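You operate a simulated robot arm through the tools that you are given. There is no shell and no other tool.

You run a simulated two-armed robot. Do the job below in one go: nothing can be reset, and whatever is moved stays where it is left.

TASK
Open the console door, take the brass roller from the bottom of the console and leave it on the low shelf of the green bench, then shut the door. Open the blue drawer, take the pink cloth from the inside of the blue drawer and put it on the top of the grey cart, then shut the drawer. Put the black rubber roller on the top of the blue bench away on the upper shelf of the teal rack. Take the red sign and leave it on top of the cream vent grille. Open the lid of the red bin. Any order will do.

Only the result counts: the job must be done as asked and must still hold three seconds after the hand-in. Knocking over, shifting, dropping, spilling or breaking anything else fails it. Lids that push on must go on centred and level and be pressed home; caps that screw on are set level and turned clockwise until they are tight. Flat cloth is picked up by pressing the open fingertips on it (5 to 10 N) and closing them slowly along it; thin cloth reads only 2 to 8 mm in the jaws.

THE ROBOT
Two 7-joint arms with fingered hands on one trunk, on a base that moves. Base frame: it is fixed to the floor where the robot stands at the start and does not move with it; the origin is under the middle of the robot, x ahead of it, y to its left, z up. Units: cm, rad, N and s.
The left shoulder is at the start at [7, 14.5, 81.2], the right one opposite. With the tool pointing down near the work surface each hand reaches from about 10 to 62 cm from the robot's upright axis, wherever it stands, measured 20 degrees to its own side. Places, roughly: black rubber roller (6x6x5 cm) [20, 280, 90]; blue drawer [130, 250, 70]; brass roller (6x6x5 cm) [90, 20, 20]; console door [90, 10, 50]; lid of the red bin [-350, 250, 100]; low shelf of the green bench [-270, 270, 20]; pink cloth (7x5x4 cm) [140, 240, 70]; red sign [0, 275, 100]; top of the grey cart [340, -140, 80]; upper shelf of the teal rack [-520, -200, 60]; vent grille (16x11x4 cm) [-30, 280, 90]. Payload 3.5 kg a hand.
Tool frame (each hand has its own): the origin (TCP) lies between the finger pads and is the grasp point; the fingertips stand 2.5 cm ahead of it; z points along the fingers, y is the line along which they close. The gripper opens to 8.8 cm; its body begins 2.9 cm behind the TCP. The gripper is a hand of 4 fingers: y runs from the thumb to the fingers, the wrist lies at [-1.3, -9.7, -16.2] in the tool frame, and closing takes about 1.5 s.
Orientation is told as [roll, pitch, yaw] about the base's x, y, z axes, in that order, counted from this pose: with the fingers straight down and the wrist toward the robot, the tool's x, y and z point along [0, 1, 0], [1, 0, 0] and [0, 0, -1] of the base frame.

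THE INTERFACE
- The arms move only by the tool jog_arm. It takes "left_motion", "right_motion" or both (then of equal length, played together; a hand with none holds still); each is a list of rows, each an object of numbers (a shift or turn left out is 0, a gripper value left out holds the last): "x", "y", "z": the shift along the tool's x, y, z in cm; "ax", "ay", "az": the turn, a rotation vector about the tool's x, y, z in rad; "hand": the opening, from 0 (shut) to 1 (fully open). In form: [{"x": .., "y": .., "z": .., "ax": .., "ay": .., "az": .., "hand": ..}, ...]. A call has 1 to 20 rows; each row shifts and turns the commanded pose from where the row before left it, along the tool's axes as they then stand. Each row takes 0.2 s and may step no farther than 5 cm and 0.15 rad from the row before; otherwise, or with a gripper value out of range, the whole call is refused. Where a pose cannot be reached the arm comes as near as it can. A force on the tool above 40 N (or 10 N above the force at the start of the call, whichever is more), or a blocked arm, ends the call early, and 0.2 s more pass. The fingers move at their own pace (about 4.5 cm/s each) and stop on an object; they squeeze with about 24 N. The grip force told is the motor's: it shows also when the fingers shut on nothing. Time passes only in rows, and 0.2 s behind the last, so rows that do not move let the fingers close. It gives the time, the measured TCP pose, the force on the tool (base axes), the opening and the grip force at its end, in the units of the frame above (readings bear some noise), with the torque about the TCP (base axes, N m) and any sound that the robot's microphone picked up.
- Cameras (640 x 400 px; columns grow to the right, rows downward): "scene" is now at [13.83, 0.74, 112.3]; the picture's right is [0.05, -1.00, 0.00], its down [-0.69, -0.03, -0.73] and it looks along [0.73, 0.03, -0.69] (base axes); focal length 280 px, centre (320, 200). "left" rides on the left gripper at [-6.4, -8.3, -9.8] in its tool frame; the picture's right is [-0.62, -0.37, 0.69], its down [0.71, -0.63, 0.30] and it looks along [0.32, 0.68, 0.65] (tool axes); focal length 265 px, centre (320, 200). "right" rides on the right gripper at [6.4, -8.3, -9.8] in its tool frame; the picture's right is [-0.62, 0.37, -0.69], its down [-0.71, -0.63, 0.30] and it looks along [-0.32, 0.68, 0.65] (tool axes); focal length 265 px, centre (320, 200). There is no depth. A picture from a camera that has moved, and an enlarged one, comes with that camera's place and axes in the base frame and with its lens. The place of the scene camera against the robot may be out by one fixed shift of up to 1.2 cm in any direction.
- capture(camera): a new picture of that camera. It takes no simulated time.
- lift_body(by): slides the trunk up (or, below 0, down) by that many cm; the arms and the scene camera ride with it, the base frame stays. It gives what a move gives, with no picture.
- drive_base(legs): drives the robot by 1 to 6 legs, each [ahead, left, turn to the left] in cm, cm and rad, along the robot's own axes; the way and the turn of a leg run together, so that a leg with both is an arc; at most 150 cm and 3.142 rad a leg. The arms and the cameras ride along, it lands a little off, and it stops where it bumps. It gives what a move gives.
- grasp_type(shape, hand): the hand has 4 fingers and takes this shape, open, in about a second: jaw (thumb against the fingers, like two jaws); tri (thumb and two fingers); tip (a fingertip pinch); poke (one finger out to press); point (the index stretched); flat (the hand flat); cup (the hand cupped); fist (a fist). The gripper value then closes the fingers along that shape, each until it touches; the sizes above hold for jaw. It gives what a move gives, with no picture.
- aim_head(pan, tilt): turns the head with the scene camera to pan (to the left, within 1.501 rad either way) and tilt (down, from -0.506 to 1.204), counted from straight ahead of the robot. It gives what a move gives.
- close_up(camera, box): a new picture of the part [left, top, right, bottom] of that camera's present view, enlarged. It takes no simulated time.
- close_job(): hands the job in; it is judged then, once.

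Places have to be worked out from the pictures, the camera data and where the tool is seen. Open the grippers and draw the arms clear of the work before you hand the job in, unless the task says otherwise.

The tools are called after ">>>" as a command line: name --argument value ..., lists and objects as JSON in quotes. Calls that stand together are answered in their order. jog_arm: Moves the arms, as the interface text tells. Its arguments: {"type":"object","properties":{"left_motion":{"type":"array"},"right_motion":{"type":"array"}},"required":[]} The other tools are called the same way: lift_body (by) moves the trunk up or down; grasp_type (shape, hand) gives the hand a shape; drive_base (legs) drives the base; aim_head (pan, tilt) turns the head that bears the scene camera; capture (camera) takes a picture; close_up (camera, box) takes an enlarged picture of a part of a camera's view; close_job () hands the job in.

At the start:

```text
t: 0.0
left_position: [50.0, 23.33, 71.94]
left_tool_rot: [-0.001, -0.001, 0.0]
left_wrist_force: [0.2, -0.5, -0.7]
left_ft_torque: [-0.04, -0.03, -0.01]
left_width: 8.77
left_grip_force: 0.2
left_shape: jaw
right_position: [52.1, -20.65, 78.27]
right_tool_rot: [0.0, 0.0, 0.0]
right_wrist_force: [0.6, 0.3, 0.3]
right_ft_torque: [0.02, 0.0, 0.0]
right_width: 8.78
right_grip_force: 0.0
right_shape: jaw
trunk travel left (down, up): [-37.5, 46.5]
robot x, y, heading: [-0.31, -0.39, 0.0]
head pan, tilt (commanded): [0.047, 0.757]
```

scene: 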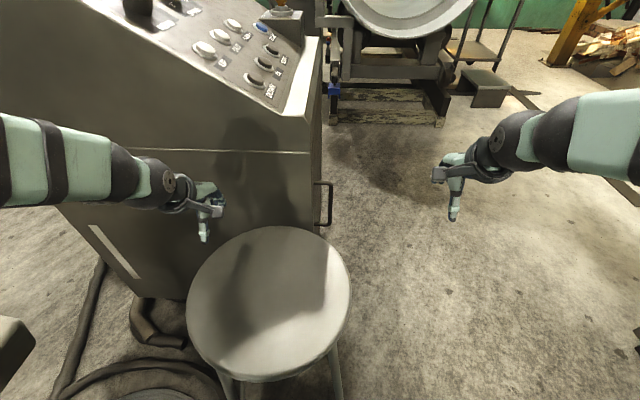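
right: 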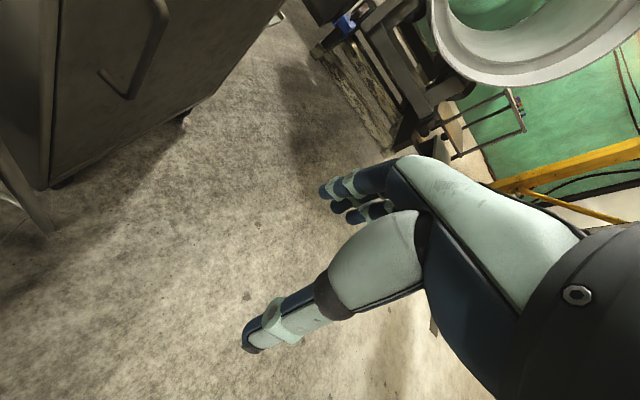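
left: 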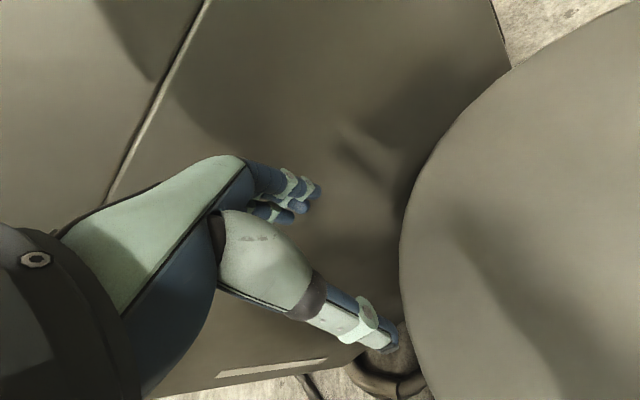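

The pictures show a console ahead with a handle at its right edge, and a stool before it. I look around with the head first to learn the room before moving anything.

>>> aim_head --pan 0.0 --tilt 0.3

>>> capture --camera "scene"

>>> aim_head --pan 1.0 --tilt 0.3

>>> capture --camera "scene"

>>> aim_head --pan -1.2 --tilt 0.3

>>> capture --camera "scene"

```text
t: 0.9
left_position: [50.07, 23.43, 71.93]
left_tool_rot: [0.0, 0.001, 0.0]
left_wrist_force: [-0.2, -0.2, 0.4]
left_ft_torque: [0.0, -0.03, 0.0]
left_width: 8.77
left_grip_force: 0.0
left_shape: jaw
right_position: [52.11, -20.73, 78.27]
right_tool_rot: [0.0, 0.001, -0.001]
right_wrist_force: [-0.6, 1.0, -0.3]
right_ft_torque: [-0.01, 0.0, -0.02]
right_width: 8.79
right_grip_force: 0.1
right_shape: jaw
trunk travel left (down, up): [-37.5, 46.5]
robot x, y, heading: [0.25, -0.14, -0.003]
head pan, tilt (commanded): [0.0, 0.3]
```

```text
taken
camera scene: at [14.93, 0.35, 116.39], right [0.0, -1.0, 0.0], down [-0.3, 0.0, -0.95], along [0.95, 0.0, -0.3], focal length 280 px, centre (320, 200)
```

scene: 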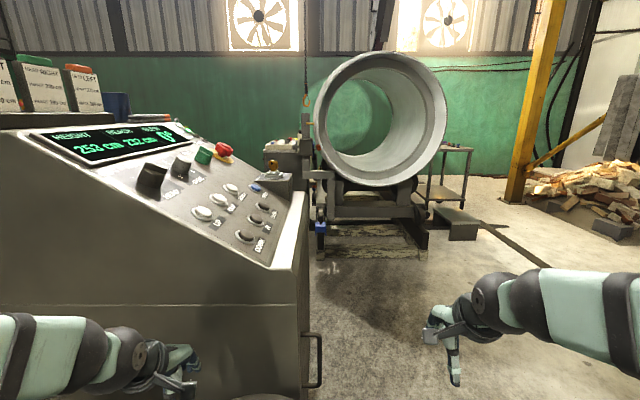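

```text
t: 2.2
left_position: [49.99, 23.36, 71.95]
left_tool_rot: [0.0, 0.0, 0.002]
left_wrist_force: [-0.1, 0.1, 1.0]
left_ft_torque: [0.01, 0.0, 0.02]
left_width: 8.76
left_grip_force: 0.1
left_shape: jaw
right_position: [52.1, -20.62, 78.46]
right_tool_rot: [0.0, 0.0, 0.001]
right_wrist_force: [-0.4, 0.7, 0.0]
right_ft_torque: [-0.02, 0.01, -0.01]
right_width: 8.78
right_grip_force: 0.0
right_shape: jaw
trunk travel left (down, up): [-37.5, 46.5]
robot x, y, heading: [-0.03, 0.16, -0.005]
head pan, tilt (commanded): [1.0, 0.3]
```

```text
taken
camera scene: at [10.64, 8.2, 116.4], right [0.84, -0.54, 0.0], down [-0.16, -0.25, -0.96], along [0.52, 0.8, -0.3], focal length 280 px, centre (320, 200)
```

scene: 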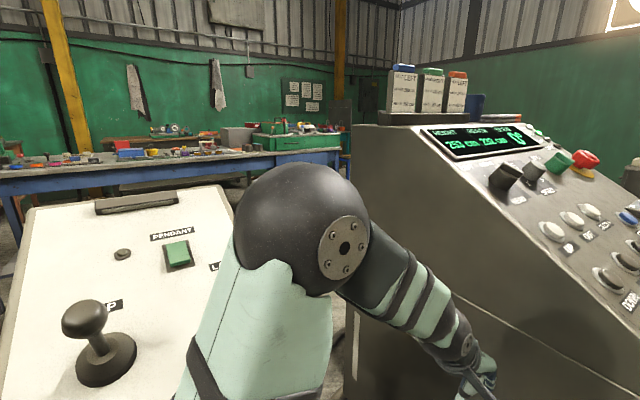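

```text
t: 4.2
left_position: [50.02, 23.39, 71.98]
left_tool_rot: [0.001, 0.001, -0.001]
left_wrist_force: [0.2, 0.3, 1.1]
left_ft_torque: [0.02, -0.02, 0.04]
left_width: 8.77
left_grip_force: 0.0
left_shape: jaw
right_position: [52.08, -20.78, 78.33]
right_tool_rot: [-0.001, -0.001, 0.0]
right_wrist_force: [0.9, -0.2, 0.1]
right_ft_torque: [-0.01, 0.01, -0.01]
right_width: 8.74
right_grip_force: 0.0
right_shape: jaw
trunk travel left (down, up): [-37.5, 46.5]
robot x, y, heading: [0.16, -0.11, -0.0]
head pan, tilt (commanded): [-1.201, 0.3]
```

```text
taken
camera scene: at [8.97, -8.35, 116.4], right [-0.93, -0.36, 0.0], down [-0.11, 0.28, -0.96], along [0.35, -0.89, -0.3], focal length 280 px, centre (320, 200)
```

scene: 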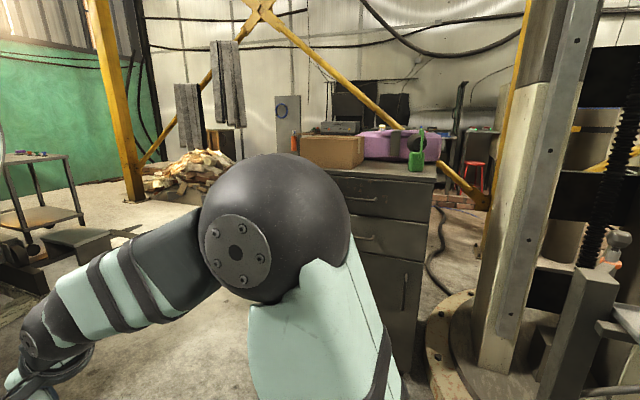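

The console stands ahead with its door handle on its right (−y) side, a pendant box is at my left, drawers and a column at my right. I look farther around and downward to find free floor.

>>> aim_head --pan -0.7 --tilt 0.9

>>> capture --camera "scene"

>>> aim_head --pan -1.5 --tilt 0.9

>>> capture --camera "scene"

>>> aim_head --pan 1.5 --tilt 0.9

>>> capture --camera "scene"

>>> aim_head --pan 1.5 --tilt 0.2

>>> capture --camera "scene"

>>> aim_head --pan -1.5 --tilt 0.2

>>> capture --camera "scene"

```text
t: 5.2
left_position: [49.91, 23.46, 72.0]
left_tool_rot: [-0.001, 0.0, 0.0]
left_wrist_force: [-0.6, -0.9, -0.1]
left_ft_torque: [-0.02, 0.04, 0.01]
left_width: 8.76
left_grip_force: 0.0
left_shape: jaw
right_position: [52.23, -20.86, 78.33]
right_tool_rot: [0.0, -0.002, 0.0]
right_wrist_force: [0.0, -0.4, -0.2]
right_ft_torque: [-0.02, -0.01, 0.0]
right_width: 8.74
right_grip_force: 0.0
right_shape: jaw
trunk travel left (down, up): [-37.5, 46.5]
robot x, y, heading: [0.09, -0.08, -0.001]
head pan, tilt (commanded): [-0.7, 0.901]
```

```text
taken
camera scene: at [11.36, -4.52, 111.18], right [-0.64, -0.76, 0.0], down [-0.6, 0.5, -0.62], along [0.48, -0.4, -0.78], focal length 280 px, centre (320, 200)
```

scene: 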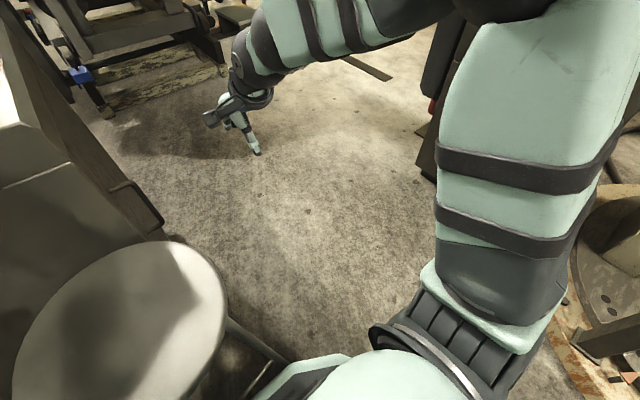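

```text
t: 6.4
left_position: [49.98, 23.32, 71.92]
left_tool_rot: [0.001, 0.0, 0.0]
left_wrist_force: [-0.7, 0.3, 0.0]
left_ft_torque: [-0.01, -0.01, -0.01]
left_width: 8.76
left_grip_force: 0.0
left_shape: jaw
right_position: [52.12, -20.67, 78.36]
right_tool_rot: [0.0, 0.0, 0.002]
right_wrist_force: [0.4, -0.1, -0.4]
right_ft_torque: [0.02, -0.02, 0.01]
right_width: 8.76
right_grip_force: 0.1
right_shape: jaw
trunk travel left (down, up): [-37.5, 46.5]
robot x, y, heading: [0.05, -0.03, -0.002]
head pan, tilt (commanded): [-1.499, 0.901]
```

```text
taken
camera scene: at [6.14, -7.18, 111.18], right [-1.0, -0.07, 0.0], down [-0.06, 0.78, -0.62], along [0.04, -0.62, -0.78], focal length 280 px, centre (320, 200)
```

scene: 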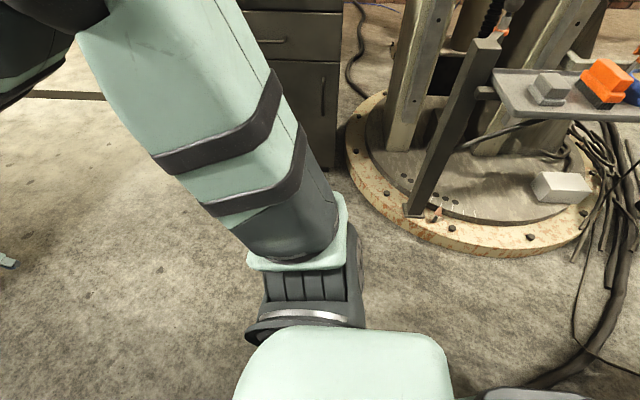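

```text
t: 9.0
left_position: [50.0, 23.3, 71.96]
left_tool_rot: [-0.001, 0.001, 0.0]
left_wrist_force: [-0.1, 0.5, -0.2]
left_ft_torque: [0.0, -0.01, 0.03]
left_width: 8.74
left_grip_force: 0.1
left_shape: jaw
right_position: [52.03, -20.8, 78.26]
right_tool_rot: [-0.001, 0.0, -0.002]
right_wrist_force: [0.6, 0.4, -0.9]
right_ft_torque: [0.0, 0.0, -0.01]
right_width: 8.75
right_grip_force: 0.1
right_shape: jaw
trunk travel left (down, up): [-37.5, 46.5]
robot x, y, heading: [0.32, 0.4, 0.003]
head pan, tilt (commanded): [1.499, 0.901]
```

```text
taken
camera scene: at [6.13, 7.88, 111.18], right [1.0, -0.07, 0.0], down [-0.06, -0.78, -0.62], along [0.04, 0.62, -0.78], focal length 280 px, centre (320, 200)
```

scene: 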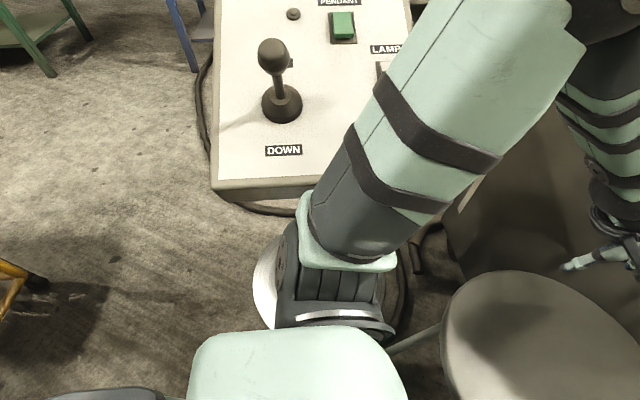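

```text
t: 10.1
left_position: [50.01, 23.35, 71.91]
left_tool_rot: [0.001, 0.0, -0.002]
left_wrist_force: [-0.2, -0.7, 0.1]
left_ft_torque: [0.0, -0.02, 0.02]
left_width: 8.78
left_grip_force: 0.0
left_shape: jaw
right_position: [52.05, -20.76, 78.37]
right_tool_rot: [0.001, -0.001, 0.0]
right_wrist_force: [0.0, 0.5, 0.4]
right_ft_torque: [-0.04, -0.01, 0.0]
right_width: 8.74
right_grip_force: 0.1
right_shape: jaw
trunk travel left (down, up): [-37.5, 46.5]
robot x, y, heading: [0.02, 0.12, -0.002]
head pan, tilt (commanded): [1.499, 0.201]
```

```text
taken
camera scene: at [6.26, 9.65, 117.32], right [1.0, -0.07, 0.0], down [-0.01, -0.2, -0.98], along [0.07, 0.98, -0.2], focal length 280 px, centre (320, 200)
```

scene: 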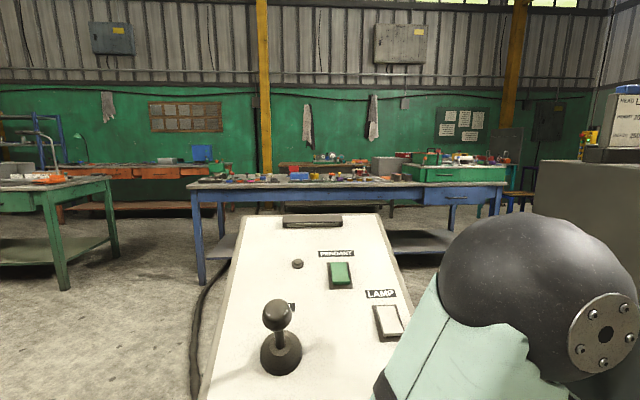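

```text
t: 12.7
left_position: [49.97, 23.44, 72.08]
left_tool_rot: [0.001, 0.0, 0.0]
left_wrist_force: [1.2, 0.2, -0.8]
left_ft_torque: [-0.02, -0.01, -0.04]
left_width: 8.77
left_grip_force: 0.0
left_shape: jaw
right_position: [52.13, -20.77, 78.32]
right_tool_rot: [-0.001, 0.001, 0.0]
right_wrist_force: [-0.5, -0.4, -0.6]
right_ft_torque: [0.02, -0.03, 0.0]
right_width: 8.75
right_grip_force: 0.0
right_shape: jaw
trunk travel left (down, up): [-37.5, 46.5]
robot x, y, heading: [-0.0, -0.07, -0.004]
head pan, tilt (commanded): [-1.499, 0.201]
```

```text
taken
camera scene: at [6.26, -8.94, 117.33], right [-1.0, -0.07, 0.0], down [-0.01, 0.2, -0.98], along [0.07, -0.98, -0.2], focal length 280 px, centre (320, 200)
```

scene: 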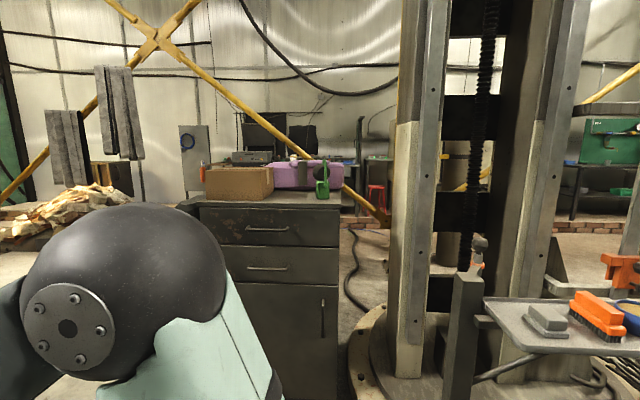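

The floor to the right and ahead is free; the console's door face is its −y side. I drive right, then diagonally ahead, and turn left to face the door.

>>> drive_base --legs '[[0, -35, 0], [90, -35, 0], [0, 0, 1.5708]]'

>>> aim_head --pan 0 --tilt 0.75

>>> capture --camera "scene"

```text
t: 23.4
left_position: [67.03, -19.82, 71.9]
left_tool_rot: [-0.002, -0.001, 1.562]
left_wrist_force: [0.0, 0.7, 0.6]
left_ft_torque: [0.03, 0.0, 0.01]
left_width: 8.79
left_grip_force: 0.1
left_shape: jaw
right_position: [111.15, -17.89, 78.3]
right_tool_rot: [0.0, 0.0, 1.565]
right_wrist_force: [0.4, -0.4, 0.3]
right_ft_torque: [0.0, -0.01, 0.02]
right_width: 8.75
right_grip_force: 0.0
right_shape: jaw
trunk travel left (down, up): [-37.5, 46.5]
robot x, y, heading: [90.04, -70.22, 1.565]
head pan, tilt (commanded): [-1.499, 0.201]
```

```text
t: 25.0
left_position: [66.97, -19.92, 72.05]
left_tool_rot: [0.0, -0.001, 1.562]
left_wrist_force: [-0.6, -0.7, 0.2]
left_ft_torque: [-0.01, 0.02, 0.06]
left_width: 8.75
left_grip_force: 0.0
left_shape: jaw
right_position: [111.19, -17.88, 78.27]
right_tool_rot: [0.0, -0.001, 1.564]
right_wrist_force: [-0.6, 0.7, -0.1]
right_ft_torque: [0.01, -0.02, 0.0]
right_width: 8.76
right_grip_force: 0.0
right_shape: jaw
trunk travel left (down, up): [-37.5, 46.5]
robot x, y, heading: [90.26, -69.74, 1.563]
head pan, tilt (commanded): [0.0, 0.75]
```

```text
taken
camera scene: at [90.72, -56.29, 112.37], right [1.0, -0.01, 0.0], down [-0.01, -0.68, -0.73], along [0.01, 0.73, -0.68], focal length 280 px, centre (320, 200)
```

scene: 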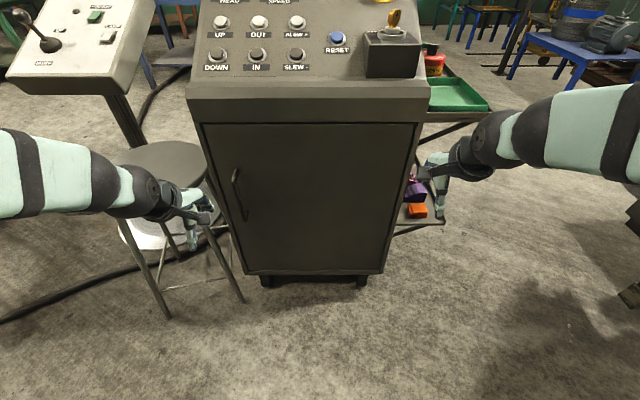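

I see the door face, about x 61–118, z 11–79, with its vertical handle near x 68 (hinges at the right). I take enlarged views of the handle and of the left hand to check the camera's offset.

>>> close_up --camera "scene" --box '[160, 100, 320, 300]'

>>> close_up --camera "scene" --box '[400, 130, 520, 230]'

>>> capture --camera "left"

>>> capture --camera "right"

```text
2.00 times, centred on (240, 200) of scene
camera zoom: at [90.72, -56.29, 112.37], right [1.0, -0.01, 0.0], down [-0.01, -0.68, -0.73], along [0.01, 0.73, -0.68], focal length 559 px, centre (480, 200)
```

zoom: 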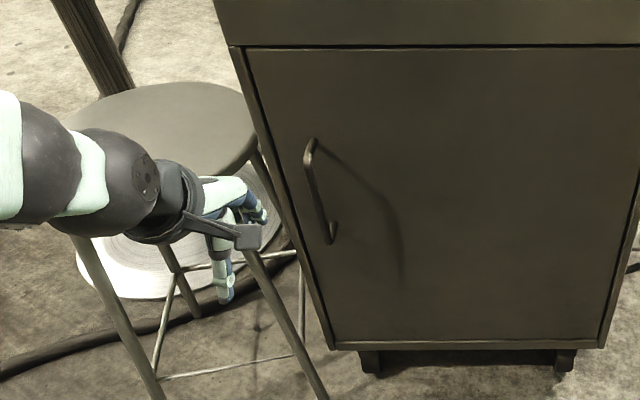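

```text
4.00 times, centred on (460, 180) of scene
camera zoom: at [90.72, -56.29, 112.37], right [1.0, -0.01, 0.0], down [-0.01, -0.68, -0.73], along [0.01, 0.73, -0.68], focal length 1118 px, centre (-240, 280)
```

zoom: 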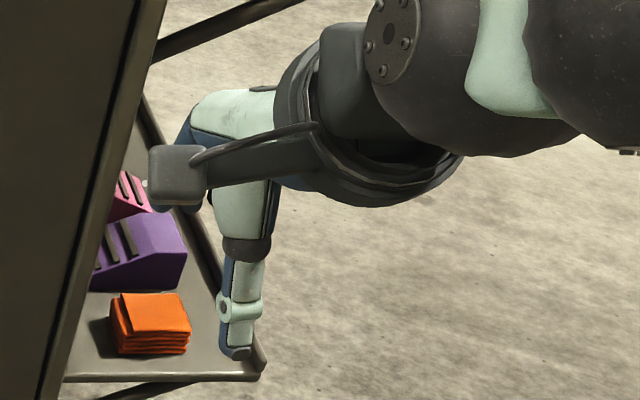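

```text
taken
camera left: at [73.37, -28.15, 81.77], right [0.62, -0.37, -0.69], down [-0.72, -0.63, -0.3], along [-0.32, 0.69, -0.65], focal length 265 px, centre (320, 200)
```

left: 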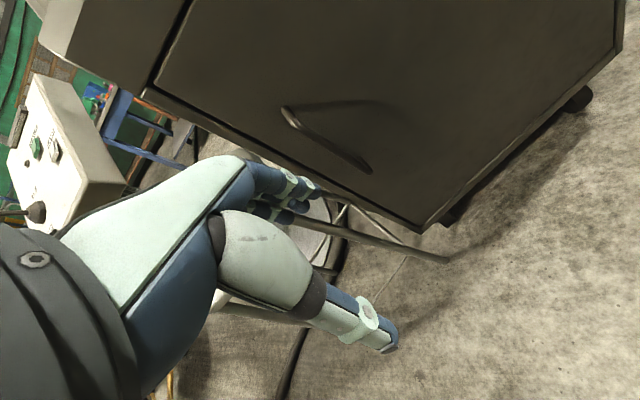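

```text
taken
camera right: at [104.66, -26.27, 87.99], right [0.62, 0.36, 0.69], down [0.71, -0.63, -0.3], along [0.33, 0.68, -0.65], focal length 265 px, centre (320, 200)
```

right: 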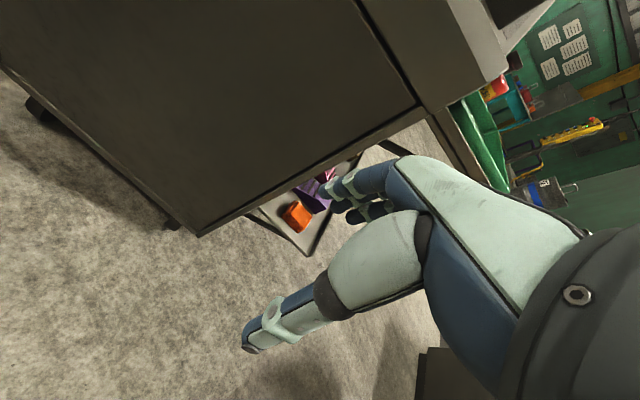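

I need the handle's place accurately, so I enlarge it in both the scene and the left camera for triangulation.

>>> close_up --camera "scene" --box '[216, 155, 280, 235]'

>>> close_up --camera "left" --box '[250, 80, 410, 190]'

```text
5.00 times, centred on (248, 195) of scene
camera zoom: at [90.72, -56.29, 112.37], right [1.0, -0.01, 0.0], down [-0.01, -0.68, -0.73], along [0.01, 0.73, -0.68], focal length 1398 px, centre (680, 225)
```

zoom: 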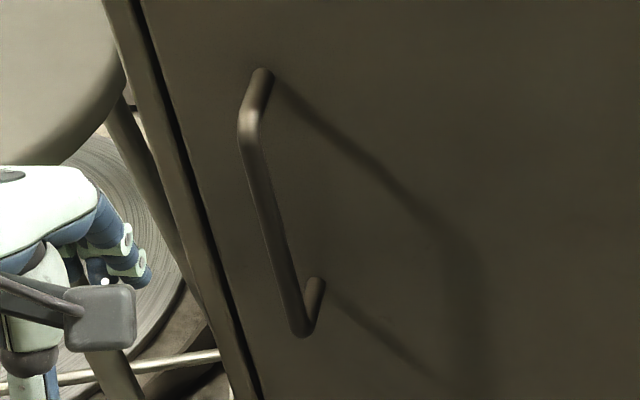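

```text
3.64 times, centred on (330, 135) of left
camera zoom: at [73.37, -28.15, 81.77], right [0.62, -0.37, -0.69], down [-0.72, -0.63, -0.3], along [-0.32, 0.69, -0.65], focal length 965 px, centre (284, 436)
```

zoom: 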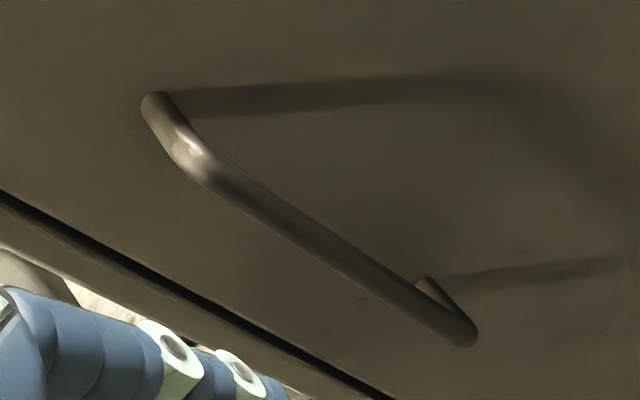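

Triangulated, the handle bar is at about [67.4, 3.9] from z 48 to 63, about 4 cm off the door (y≈7.7); hinge near x 118. I pull both hands back toward the body, then will shift the base left so the right arm can work the handle outside the door's swing.

>>> jog_arm --left_motion '[{"y": -4}, {"y": -4}, {"y": -4}, {"y": -4}, {"y": -4}]' --right_motion '[{"y": -4}, {"y": -4}, {"y": -4}, {"y": -4}, {"y": 0}]'

>>> drive_base --legs '[[0, 33, 0]]'

```text
t: 26.2
left_position: [64.94, -31.47, 73.35]
left_tool_rot: [-0.014, -0.002, 1.564]
left_wrist_force: [0.2, -1.0, 0.8]
left_ft_torque: [-0.01, 0.01, -0.05]
left_width: 8.77
left_grip_force: 0.1
left_shape: jaw
left hand out of reach, approached as far as the arm can: row 3, 4, 5
right_position: [111.08, -33.86, 78.42]
right_tool_rot: [0.0, 0.0, 1.565]
right_wrist_force: [0.4, 0.0, 0.5]
right_ft_torque: [0.02, 0.01, 0.01]
right_width: 8.77
right_grip_force: 0.0
right_shape: jaw
trunk travel left (down, up): [-37.5, 46.5]
robot x, y, heading: [89.84, -69.82, 1.568]
head pan, tilt (commanded): [0.0, 0.75]
```

```text
t: 28.4
left_position: [31.75, -31.27, 73.32]
left_tool_rot: [-0.013, 0.002, 1.567]
left_wrist_force: [-0.7, 0.3, 0.3]
left_ft_torque: [0.02, -0.03, 0.0]
left_width: 8.76
left_grip_force: 0.1
left_shape: jaw
right_position: [77.72, -33.64, 78.5]
right_tool_rot: [0.002, 0.003, 1.563]
right_wrist_force: [0.2, -0.1, 0.1]
right_ft_torque: [0.0, -0.01, 0.03]
right_width: 8.76
right_grip_force: 0.1
right_shape: jaw
trunk travel left (down, up): [-37.5, 46.5]
robot x, y, heading: [56.85, -69.57, 1.568]
head pan, tilt (commanded): [0.0, 0.75]
```

Left hand is retracted; now I lower the trunk and start turning the right hand so that its fingers can point toward the door with the closing line horizontal.

>>> lift_body --by -18

>>> jog_arm --right_motion '[{"az": -0.1428}, {"az": -0.1428}, {"az": -0.1428}, {"az": -0.1428}, {"az": -0.1428}, {"az": -0.1428}, {"az": -0.1428}, {"az": -0.1428}, {"az": -0.1428}, {"az": -0.1428}, {"az": -0.1428}]'

```text
t: 30.4
left_position: [31.74, -31.25, 55.35]
left_tool_rot: [-0.013, 0.001, 1.568]
left_wrist_force: [0.2, 0.0, 0.7]
left_ft_torque: [0.03, 0.02, -0.01]
left_width: 8.79
left_grip_force: 0.0
left_shape: jaw
right_position: [77.65, -33.65, 60.5]
right_tool_rot: [0.0, -0.001, 1.563]
right_wrist_force: [0.1, 0.0, 0.8]
right_ft_torque: [0.03, 0.01, 0.0]
right_width: 8.79
right_grip_force: 0.1
right_shape: jaw
trunk travel left (down, up): [-19.5, 64.5]
robot x, y, heading: [56.88, -69.8, 1.558]
head pan, tilt (commanded): [0.0, 0.75]
```

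```text
t: 32.8
left_position: [31.74, -31.22, 55.35]
left_tool_rot: [-0.012, 0.003, 1.568]
left_wrist_force: [0.0, -0.7, 0.1]
left_ft_torque: [-0.03, 0.0, -0.02]
left_width: 8.74
left_grip_force: 0.0
left_shape: jaw
right_position: [77.64, -33.69, 60.45]
right_tool_rot: [0.002, -0.001, 3.138]
right_wrist_force: [-0.1, 0.0, -0.2]
right_ft_torque: [0.01, 0.01, 0.0]
right_width: 8.79
right_grip_force: 0.1
right_shape: jaw
trunk travel left (down, up): [-19.5, 64.5]
robot x, y, heading: [56.9, -69.92, 1.567]
head pan, tilt (commanded): [0.0, 0.75]
```

The yaw turn worked (closing line now along the door). Next I pitch the fingers from down to pointing at the door.

>>> jog_arm --right_motion '[{"ay": -0.1428}, {"ay": -0.1428}, {"ay": -0.1428}, {"ay": -0.1428}, {"ay": -0.1428}, {"ay": -0.1428}, {"ay": -0.1428}, {"ay": -0.1428}, {"ay": -0.1428}, {"ay": -0.1428}, {"ay": -0.1428}]'

>>> capture --camera "scene"

>>> capture --camera "right"

```text
t: 35.1
left_position: [31.71, -31.21, 55.25]
left_tool_rot: [-0.016, 0.001, 1.566]
left_wrist_force: [0.6, -0.2, -1.1]
left_ft_torque: [-0.01, -0.03, 0.0]
left_width: 8.76
left_grip_force: 0.0
left_shape: jaw
right_position: [82.0, -26.89, 64.3]
right_tool_rot: [-1.553, 0.005, 3.121]
right_wrist_force: [-0.2, 1.3, -3.9]
right_ft_torque: [0.28, 0.07, 0.02]
right_width: 8.75
right_grip_force: 0.1
right_shape: jaw
right hand out of reach, approached as far as the arm can: row 6, 7, 8, 9, 10, 11
trunk travel left (down, up): [-19.5, 64.5]
robot x, y, heading: [57.06, -69.59, 1.565]
head pan, tilt (commanded): [0.0, 0.75]
```

```text
taken
camera scene: at [57.41, -56.07, 94.35], right [1.0, -0.01, 0.0], down [0.0, -0.68, -0.73], along [0.0, 0.73, -0.68], focal length 280 px, centre (320, 200)
```

scene: 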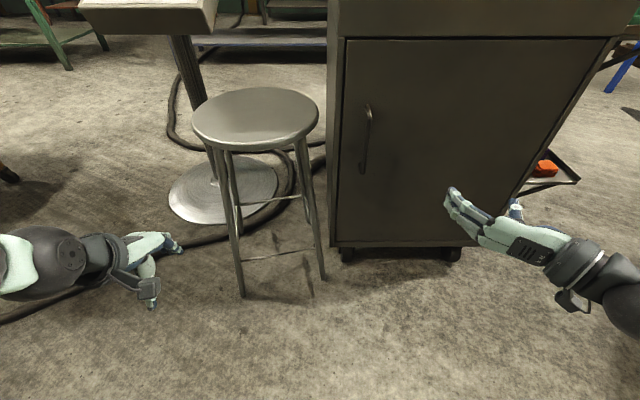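

```text
taken
camera right: at [90.02, -36.98, 57.8], right [-0.39, -0.67, 0.63], down [0.63, 0.3, 0.71], along [-0.67, 0.67, 0.31], focal length 265 px, centre (320, 200)
```

right: 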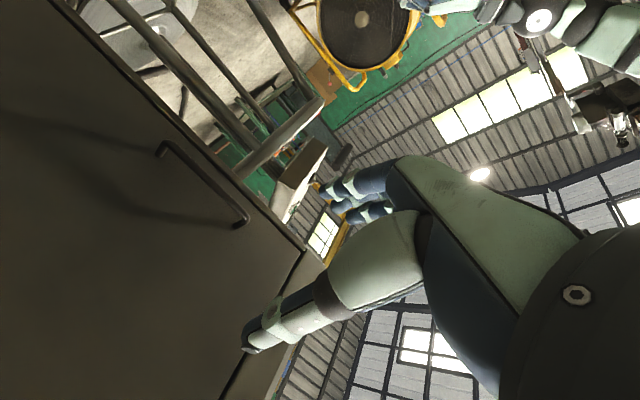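

The right hand now points at the door with the closing line along x; the stool seat (centre ≈[38.5,20], z≈57) is clear. I drive ahead about 14 cm to bring the handle in reach.

>>> drive_base --legs '[[14, 0, 0]]'

>>> jog_arm --right_motion '[{"y": 2}, {"y": 2}, {"y": 2}]'

```text
t: 36.5
left_position: [31.98, -17.31, 55.26]
left_tool_rot: [-0.013, 0.002, 1.567]
left_wrist_force: [0.1, 0.3, 0.3]
left_ft_torque: [0.01, 0.01, -0.01]
left_width: 8.76
left_grip_force: 0.1
left_shape: jaw
right_position: [82.04, -12.83, 63.69]
right_tool_rot: [-1.532, 0.004, 3.12]
right_wrist_force: [0.8, -0.2, 0.3]
right_ft_torque: [-0.01, -0.01, 0.03]
right_width: 8.76
right_grip_force: 0.1
right_shape: jaw
trunk travel left (down, up): [-19.5, 64.5]
robot x, y, heading: [56.45, -55.42, 1.561]
head pan, tilt (commanded): [0.0, 0.75]
```

```text
t: 37.3
left_position: [31.83, -17.16, 55.31]
left_tool_rot: [-0.014, 0.001, 1.566]
left_wrist_force: [0.1, 0.1, -0.7]
left_ft_torque: [0.03, -0.01, 0.01]
left_width: 8.79
left_grip_force: 0.1
left_shape: jaw
right_position: [77.05, -10.38, 63.89]
right_tool_rot: [-1.535, 0.001, 3.121]
right_wrist_force: [0.4, -0.5, 1.1]
right_ft_torque: [0.01, -0.01, 0.01]
right_width: 8.77
right_grip_force: 0.1
right_shape: jaw
right hand out of reach, approached as far as the arm can: row 1, 2, 3
trunk travel left (down, up): [-19.5, 64.5]
robot x, y, heading: [57.01, -55.69, 1.561]
head pan, tilt (commanded): [0.0, 0.75]
```

Tool x now points down, y to −x, z to the door. I move into the pre-grasp position before the bar (about [67.4, −5, 56]).

>>> jog_arm --right_motion '[{"z": 2, "x": 1}, {"z": 2, "x": 1, "y": 1}, {"z": 1, "x": 2, "y": 2}, {"x": 2, "y": 2.5}, {"x": 2, "y": 2.5}, {"y": 1.6}]'

>>> capture --camera "right"

>>> capture --camera "scene"

```text
t: 38.7
left_position: [31.78, -17.12, 55.19]
left_tool_rot: [-0.014, 0.003, 1.564]
left_wrist_force: [0.1, 0.1, -0.5]
left_ft_torque: [-0.03, 0.02, 0.03]
left_width: 8.77
left_grip_force: 0.1
left_shape: jaw
right_position: [74.69, -9.42, 62.81]
right_tool_rot: [-1.535, 0.003, 3.118]
right_wrist_force: [0.6, -0.2, -0.7]
right_ft_torque: [0.0, -0.02, 0.02]
right_width: 8.78
right_grip_force: 0.0
right_shape: jaw
right hand out of reach, approached as far as the arm can: row 1, 2, 3, 4, 5
trunk travel left (down, up): [-19.5, 64.5]
robot x, y, heading: [57.04, -55.86, 1.561]
head pan, tilt (commanded): [0.0, 0.75]
```

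```text
taken
camera right: at [82.82, -19.64, 56.61], right [-0.38, -0.66, 0.64], down [0.64, 0.32, 0.7], along [-0.67, 0.68, 0.3], focal length 265 px, centre (320, 200)
```

right: 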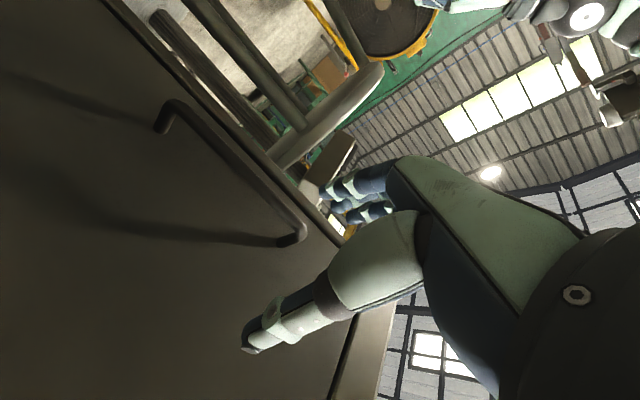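

```text
taken
camera scene: at [57.56, -42.03, 94.36], right [1.0, -0.01, 0.0], down [-0.01, -0.68, -0.73], along [0.01, 0.73, -0.68], focal length 280 px, centre (320, 200)
```

scene: 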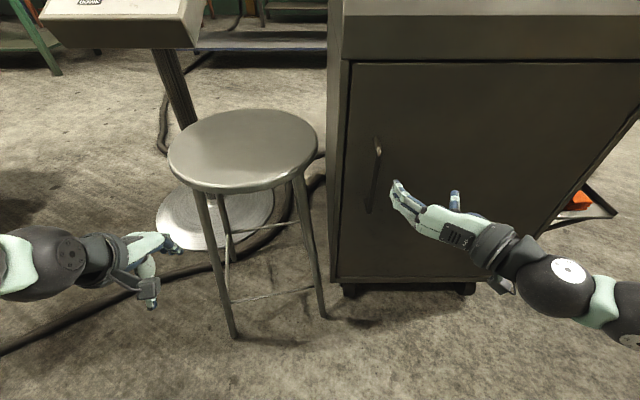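

The reading doesn't match the commanded place; I let a few still rows pass to see whether the arm is still travelling.

>>> jog_arm --right_motion '[{}, {}, {}]'

```text
t: 39.5
left_position: [31.78, -17.28, 55.3]
left_tool_rot: [-0.014, 0.001, 1.564]
left_wrist_force: [0.5, -0.2, 0.7]
left_ft_torque: [-0.02, 0.01, 0.02]
left_width: 8.78
left_grip_force: 0.1
left_shape: jaw
right_position: [74.73, -9.37, 62.8]
right_tool_rot: [-1.531, 0.004, 3.121]
right_wrist_force: [0.2, 0.6, -0.5]
right_ft_torque: [0.0, 0.0, -0.01]
right_width: 8.77
right_grip_force: 0.0
right_shape: jaw
trunk travel left (down, up): [-19.5, 64.5]
robot x, y, heading: [56.9, -55.62, 1.563]
head pan, tilt (commanded): [0.0, 0.75]
```

I probe which directions are free for this arm posture with small single-axis moves.

>>> jog_arm --right_motion '[{"z": 1.5}, {"z": 1.5}]'

>>> jog_arm --right_motion '[{"y": 1.5}, {"y": 1.5}]'

>>> jog_arm --right_motion '[{"x": 1.5}, {"x": 1.5}]'

```text
t: 40.1
left_position: [31.84, -17.14, 55.28]
left_tool_rot: [-0.015, 0.002, 1.566]
left_wrist_force: [0.4, -0.6, -0.4]
left_ft_torque: [-0.03, 0.0, -0.06]
left_width: 8.76
left_grip_force: 0.1
left_shape: jaw
right_position: [74.75, -6.34, 62.8]
right_tool_rot: [-1.535, 0.005, 3.119]
right_wrist_force: [0.3, -0.3, 0.0]
right_ft_torque: [0.03, 0.02, -0.02]
right_width: 8.76
right_grip_force: 0.1
right_shape: jaw
trunk travel left (down, up): [-19.5, 64.5]
robot x, y, heading: [57.08, -55.68, 1.559]
head pan, tilt (commanded): [0.0, 0.75]
```

```text
t: 40.7
left_position: [31.82, -17.14, 55.28]
left_tool_rot: [-0.017, 0.002, 1.566]
left_wrist_force: [-0.9, -0.2, -0.1]
left_ft_torque: [0.03, 0.0, -0.04]
left_width: 8.78
left_grip_force: 0.2
left_shape: jaw
right_position: [71.77, -6.38, 62.6]
right_tool_rot: [-1.533, 0.003, 3.118]
right_wrist_force: [-1.1, 0.1, -0.2]
right_ft_torque: [0.03, 0.01, 0.01]
right_width: 8.78
right_grip_force: 0.1
right_shape: jaw
trunk travel left (down, up): [-19.5, 64.5]
robot x, y, heading: [56.74, -55.55, 1.558]
head pan, tilt (commanded): [0.0, 0.75]
```

```text
t: 41.3
left_position: [31.86, -17.31, 55.31]
left_tool_rot: [-0.016, 0.002, 1.567]
left_wrist_force: [0.3, -0.2, -0.3]
left_ft_torque: [0.0, 0.05, -0.03]
left_width: 8.78
left_grip_force: 0.2
left_shape: jaw
right_position: [71.76, -6.23, 59.74]
right_tool_rot: [-1.518, 0.002, 3.119]
right_wrist_force: [0.1, 0.4, -0.9]
right_ft_torque: [0.01, -0.02, 0.01]
right_width: 8.78
right_grip_force: 0.0
right_shape: jaw
trunk travel left (down, up): [-19.5, 64.5]
robot x, y, heading: [56.78, -55.98, 1.562]
head pan, tilt (commanded): [0.0, 0.75]
```

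All axes move freely now. I line the right TCP up before the bar at x≈67.4, z≈56, and look again.

>>> jog_arm --right_motion '[{"y": 1.5, "x": 1}, {"y": 1.5, "x": 1}, {"y": 1.4, "x": 1}]'

>>> capture --camera "right"

>>> close_up --camera "scene" --box '[320, 100, 480, 260]'

```text
t: 42.1
left_position: [31.86, -17.22, 55.29]
left_tool_rot: [-0.013, 0.003, 1.564]
left_wrist_force: [0.2, 0.9, -0.1]
left_ft_torque: [0.01, -0.02, -0.01]
left_width: 8.74
left_grip_force: 0.0
left_shape: jaw
right_position: [67.27, -5.03, 57.95]
right_tool_rot: [-1.53, 0.003, 3.121]
right_wrist_force: [-0.4, -0.8, 0.2]
right_ft_torque: [0.04, 0.0, -0.04]
right_width: 8.78
right_grip_force: 0.1
right_shape: jaw
right hand out of reach, approached as far as the arm can: row 1, 2, 3
trunk travel left (down, up): [-19.5, 64.5]
robot x, y, heading: [56.79, -55.61, 1.563]
head pan, tilt (commanded): [0.0, 0.75]
```

```text
taken
camera right: at [75.42, -15.31, 51.8], right [-0.39, -0.66, 0.65], down [0.63, 0.32, 0.7], along [-0.67, 0.68, 0.29], focal length 265 px, centre (320, 200)
```

right: 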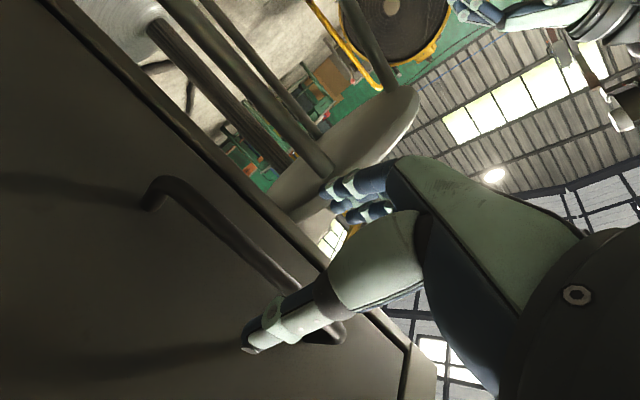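

```text
2.50 times, centred on (400, 180) of scene
camera zoom: at [57.57, -42.04, 94.37], right [1.0, -0.01, 0.0], down [-0.01, -0.68, -0.73], along [0.01, 0.73, -0.68], focal length 699 px, centre (120, 250)
```

zoom: 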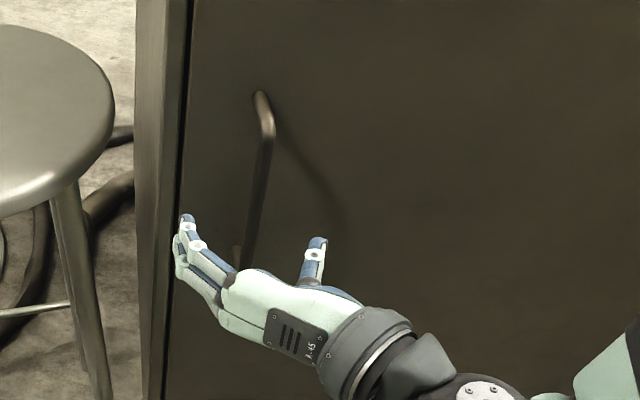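

The bar sits nicely between thumb and fingers. I advance toward the door in small steps until the TCP is about at the bar.

>>> jog_arm --right_motion '[{"z": 1.5}, {"z": 1.5}, {"z": 1.5}, {"z": 1.5}, {"z": 1.0}]'

>>> close_up --camera "scene" --box '[320, 100, 480, 260]'

>>> capture --camera "right"

```text
t: 43.3
left_position: [31.83, -17.2, 55.27]
left_tool_rot: [-0.015, 0.0, 1.565]
left_wrist_force: [0.3, -0.5, 0.3]
left_ft_torque: [-0.03, 0.01, 0.01]
left_width: 8.77
left_grip_force: 0.1
left_shape: jaw
right_position: [67.48, 1.91, 57.64]
right_tool_rot: [-1.534, 0.004, 3.121]
right_wrist_force: [0.7, -3.0, -0.6]
right_ft_torque: [0.03, -0.02, 0.11]
right_width: 8.73
right_grip_force: 0.1
right_shape: jaw
trunk travel left (down, up): [-19.5, 64.5]
robot x, y, heading: [57.01, -55.6, 1.564]
head pan, tilt (commanded): [0.0, 0.75]
```

```text
2.50 times, centred on (400, 180) of scene
camera zoom: at [57.58, -42.08, 94.37], right [1.0, -0.01, 0.0], down [-0.01, -0.68, -0.73], along [0.01, 0.73, -0.68], focal length 699 px, centre (120, 250)
```

zoom: 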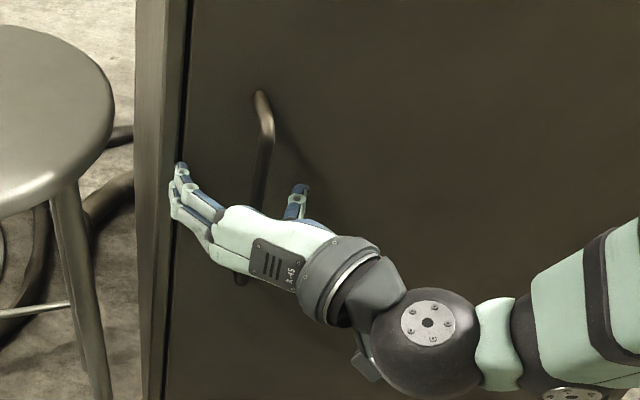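

```text
taken
camera right: at [75.53, -8.32, 51.44], right [-0.38, -0.66, 0.64], down [0.64, 0.32, 0.7], along [-0.67, 0.68, 0.3], focal length 265 px, centre (320, 200)
```

right: 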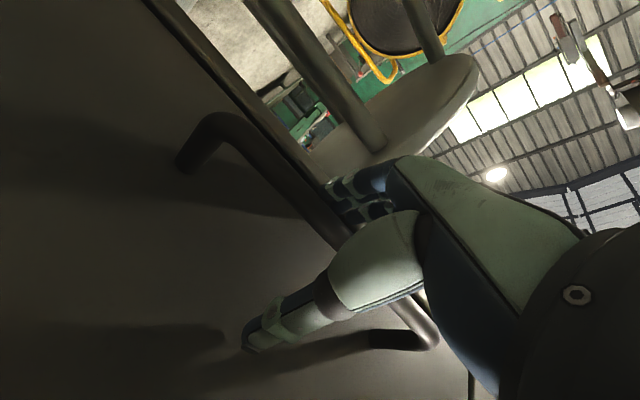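

The bar is between thumb and fingers with a light contact. I close the hand on it.

>>> jog_arm --right_motion '[{"hand": 0}, {"hand": 0}, {"hand": 0}, {"hand": 0}, {"hand": 0}, {"hand": 0}, {"hand": 0}, {"hand": 0}]'

>>> capture --camera "right"

>>> close_up --camera "scene" --box '[320, 100, 480, 260]'

```text
t: 45.1
left_position: [32.0, -17.21, 55.29]
left_tool_rot: [-0.013, 0.001, 1.566]
left_wrist_force: [0.4, 0.1, -0.2]
left_ft_torque: [0.05, 0.02, 0.01]
left_width: 8.76
left_grip_force: 0.1
left_shape: jaw
right_position: [67.53, 2.02, 57.58]
right_tool_rot: [-1.534, 0.004, 3.117]
right_wrist_force: [9.5, 2.0, -1.6]
right_ft_torque: [0.09, 0.0, 0.73]
right_width: 1.9
right_grip_force: 23.6
right_shape: jaw
trunk travel left (down, up): [-19.5, 64.5]
robot x, y, heading: [56.98, -55.39, 1.559]
head pan, tilt (commanded): [0.0, 0.75]
```

```text
taken
camera right: at [75.67, -8.28, 51.37], right [-0.39, -0.66, 0.64], down [0.64, 0.32, 0.7], along [-0.67, 0.68, 0.3], focal length 265 px, centre (320, 200)
```

right: 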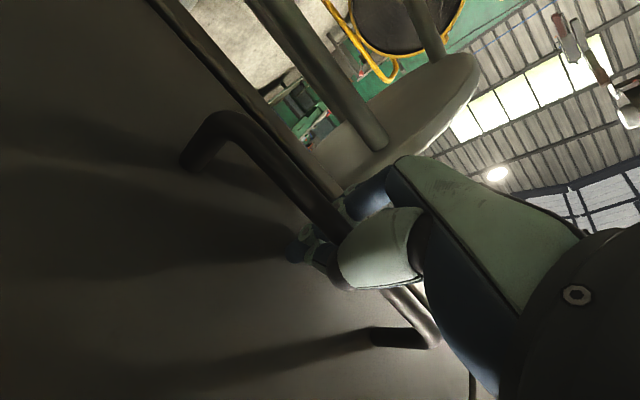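

```text
2.50 times, centred on (400, 180) of scene
camera zoom: at [57.66, -41.99, 94.36], right [1.0, -0.01, 0.0], down [-0.01, -0.68, -0.73], along [0.01, 0.73, -0.68], focal length 699 px, centre (120, 250)
```

zoom: 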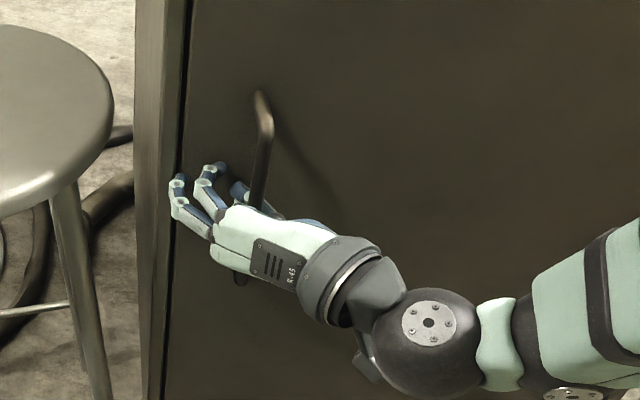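

The bar is firmly gripped (width 1.9, 23.6 N). I start pulling the door along its arc about the hinge (radius ≈50), turning the hand with it.

>>> jog_arm --right_motion '[{"z": -1.0, "ax": -0.02, "y": -0.1}, {"z": -1.5, "ax": -0.03, "y": -0.15}, {"z": -2.0, "ax": -0.04, "y": -0.2}, {"z": -2.0, "ax": -0.04, "y": -0.2}]'

>>> capture --camera "scene"

```text
t: 46.1
left_position: [32.01, -17.23, 55.32]
left_tool_rot: [-0.013, 0.002, 1.567]
left_wrist_force: [0.9, 0.8, -0.3]
left_ft_torque: [-0.02, 0.03, 0.0]
left_width: 8.77
left_grip_force: 0.1
left_shape: jaw
right_position: [68.43, -4.45, 57.82]
right_tool_rot: [-1.531, -0.001, -3.037]
right_wrist_force: [14.2, 4.7, -9.4]
right_ft_torque: [0.18, 0.03, 1.02]
right_width: 1.88
right_grip_force: 23.9
right_shape: jaw
trunk travel left (down, up): [-19.5, 64.5]
robot x, y, heading: [57.09, -56.03, 1.561]
head pan, tilt (commanded): [0.0, 0.75]
```

```text
taken
camera scene: at [57.73, -41.9, 94.33], right [1.0, -0.01, 0.0], down [-0.01, -0.68, -0.73], along [0.0, 0.73, -0.68], focal length 280 px, centre (320, 200)
```

scene: 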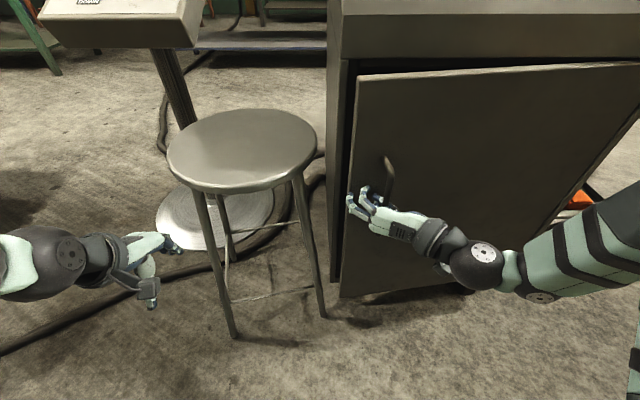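

The door is swinging open (about 7°). I continue along the arc, easing the hand a little toward +x to relieve the sideways force.

>>> jog_arm --right_motion '[{"z": -2.5, "ax": -0.05, "y": -0.5}, {"z": -2.5, "ax": -0.05, "y": -0.4}, {"z": -2.5, "ax": -0.05, "y": -0.4}, {"z": -2.5, "ax": -0.05, "y": -0.4}, {"z": -2.5, "ax": -0.05, "y": -0.4}]'

>>> capture --camera "scene"

```text
t: 47.1
left_position: [31.61, -17.26, 55.2]
left_tool_rot: [-0.017, 0.002, 1.572]
left_wrist_force: [0.9, -0.4, -0.9]
left_ft_torque: [-0.03, 0.01, 0.0]
left_width: 8.77
left_grip_force: 0.0
left_shape: jaw
right_position: [71.18, -11.3, 60.56]
right_tool_rot: [-1.516, -0.01, -2.814]
right_wrist_force: [-16.2, -5.6, -10.3]
right_ft_torque: [0.31, 0.13, 0.19]
right_width: 1.75
right_grip_force: 23.7
right_shape: jaw
right hand out of reach, approached as far as the arm can: row 1, 2, 3, 4, 5
trunk travel left (down, up): [-19.5, 64.5]
robot x, y, heading: [56.78, -55.74, 1.565]
head pan, tilt (commanded): [0.0, 0.75]
stopped in row 5 (right hand): the force on the tool passed its limit at 46 N (the readings are from after the stop); the commanded pose is now the measured one
```

```text
taken
camera scene: at [57.31, -42.06, 94.37], right [1.0, 0.0, 0.0], down [0.0, -0.68, -0.73], along [0.0, 0.73, -0.68], focal length 280 px, centre (320, 200)
```

scene: 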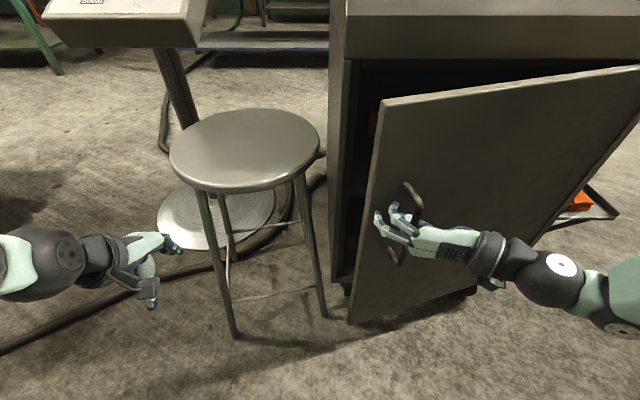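

The door is about 16° open but this arm pose is at its limit. I carry the motion on with the base instead, circling about the hinge (≈[118, 8]) in a small arc with the grip kept.

>>> drive_base --legs '[[-7.3, -7.7, 0.12]]'

```text
t: 48.3
left_position: [35.31, -27.6, 55.13]
left_tool_rot: [-0.019, -0.002, 1.689]
left_wrist_force: [-0.2, 0.2, 0.2]
left_ft_torque: [-0.01, -0.03, 0.0]
left_width: 8.76
left_grip_force: 0.0
left_shape: jaw
right_position: [73.82, -16.87, 60.75]
right_tool_rot: [-1.518, -0.011, -2.694]
right_wrist_force: [-29.6, -15.4, -16.0]
right_ft_torque: [0.38, 0.14, -0.05]
right_width: 1.76
right_grip_force: 23.6
right_shape: jaw
trunk travel left (down, up): [-19.5, 64.5]
robot x, y, heading: [64.91, -62.59, 1.687]
head pan, tilt (commanded): [0.0, 0.75]
```

Forces built up to about −30 N in x; I relax the hand a little along them before going on.

>>> jog_arm --right_motion '[{"y": 0.4, "x": 0.5}, {"y": 0.4, "x": 0.5}, {"y": 0.3}]'

```text
t: 49.1
left_position: [35.27, -27.49, 55.21]
left_tool_rot: [-0.018, 0.001, 1.69]
left_wrist_force: [-0.3, 0.1, 0.4]
left_ft_torque: [0.0, -0.02, -0.01]
left_width: 8.8
left_grip_force: 0.0
left_shape: jaw
right_position: [73.81, -16.89, 60.7]
right_tool_rot: [-1.516, -0.011, -2.692]
right_wrist_force: [-13.8, -6.2, -9.0]
right_ft_torque: [0.28, 0.1, 0.31]
right_width: 1.72
right_grip_force: 24.2
right_shape: jaw
right hand out of reach, approached as far as the arm can: row 1, 2
trunk travel left (down, up): [-19.5, 64.5]
robot x, y, heading: [65.0, -62.41, 1.684]
head pan, tilt (commanded): [0.0, 0.75]
```

Relaxed to about 15 N. Another small arc step about the hinge.

>>> drive_base --legs '[[-7.4, -7.2, 0.12]]'

>>> jog_arm --right_motion '[{"y": 0.3, "x": 0.3}, {"y": 0.3, "x": 0.3}]'

>>> capture --camera "scene"

```text
t: 50.2
left_position: [39.83, -37.34, 55.31]
left_tool_rot: [-0.015, 0.002, 1.811]
left_wrist_force: [0.2, 0.6, -0.8]
left_ft_torque: [0.01, 0.01, -0.04]
left_width: 8.81
left_grip_force: 0.0
left_shape: jaw
right_position: [76.62, -22.13, 60.67]
right_tool_rot: [-1.519, -0.013, -2.573]
right_wrist_force: [3.1, 2.9, -6.2]
right_ft_torque: [0.2, 0.1, 0.55]
right_width: 1.71
right_grip_force: 24.0
right_shape: jaw
trunk travel left (down, up): [-19.5, 64.5]
robot x, y, heading: [73.39, -68.66, 1.812]
head pan, tilt (commanded): [0.0, 0.75]
```

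```text
t: 50.9
left_position: [39.82, -37.23, 55.28]
left_tool_rot: [-0.016, 0.001, 1.811]
left_wrist_force: [0.5, -0.1, 0.6]
left_ft_torque: [0.02, -0.02, -0.02]
left_width: 8.8
left_grip_force: 0.1
left_shape: jaw
right_position: [76.34, -21.95, 60.45]
right_tool_rot: [-1.518, -0.012, -2.577]
right_wrist_force: [10.6, 8.6, 3.4]
right_ft_torque: [0.05, 0.07, 0.55]
right_width: 1.7
right_grip_force: 24.4
right_shape: jaw
right hand out of reach, approached as far as the arm can: row 2
trunk travel left (down, up): [-19.5, 64.5]
robot x, y, heading: [72.97, -68.6, 1.811]
head pan, tilt (commanded): [0.0, 0.75]
```

```text
taken
camera scene: at [70.91, -55.26, 94.38], right [0.97, 0.23, 0.0], down [0.16, -0.66, -0.73], along [-0.17, 0.71, -0.68], focal length 280 px, centre (320, 200)
```

scene: 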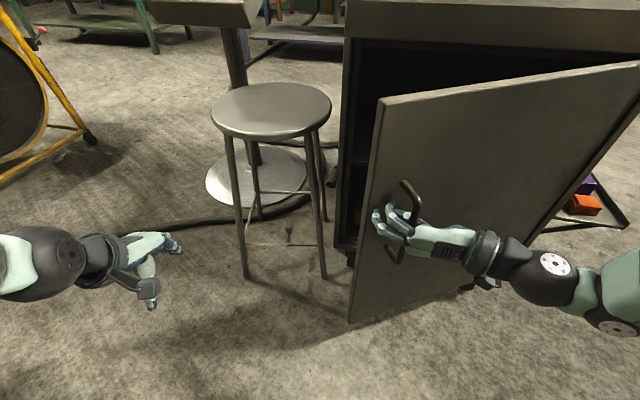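

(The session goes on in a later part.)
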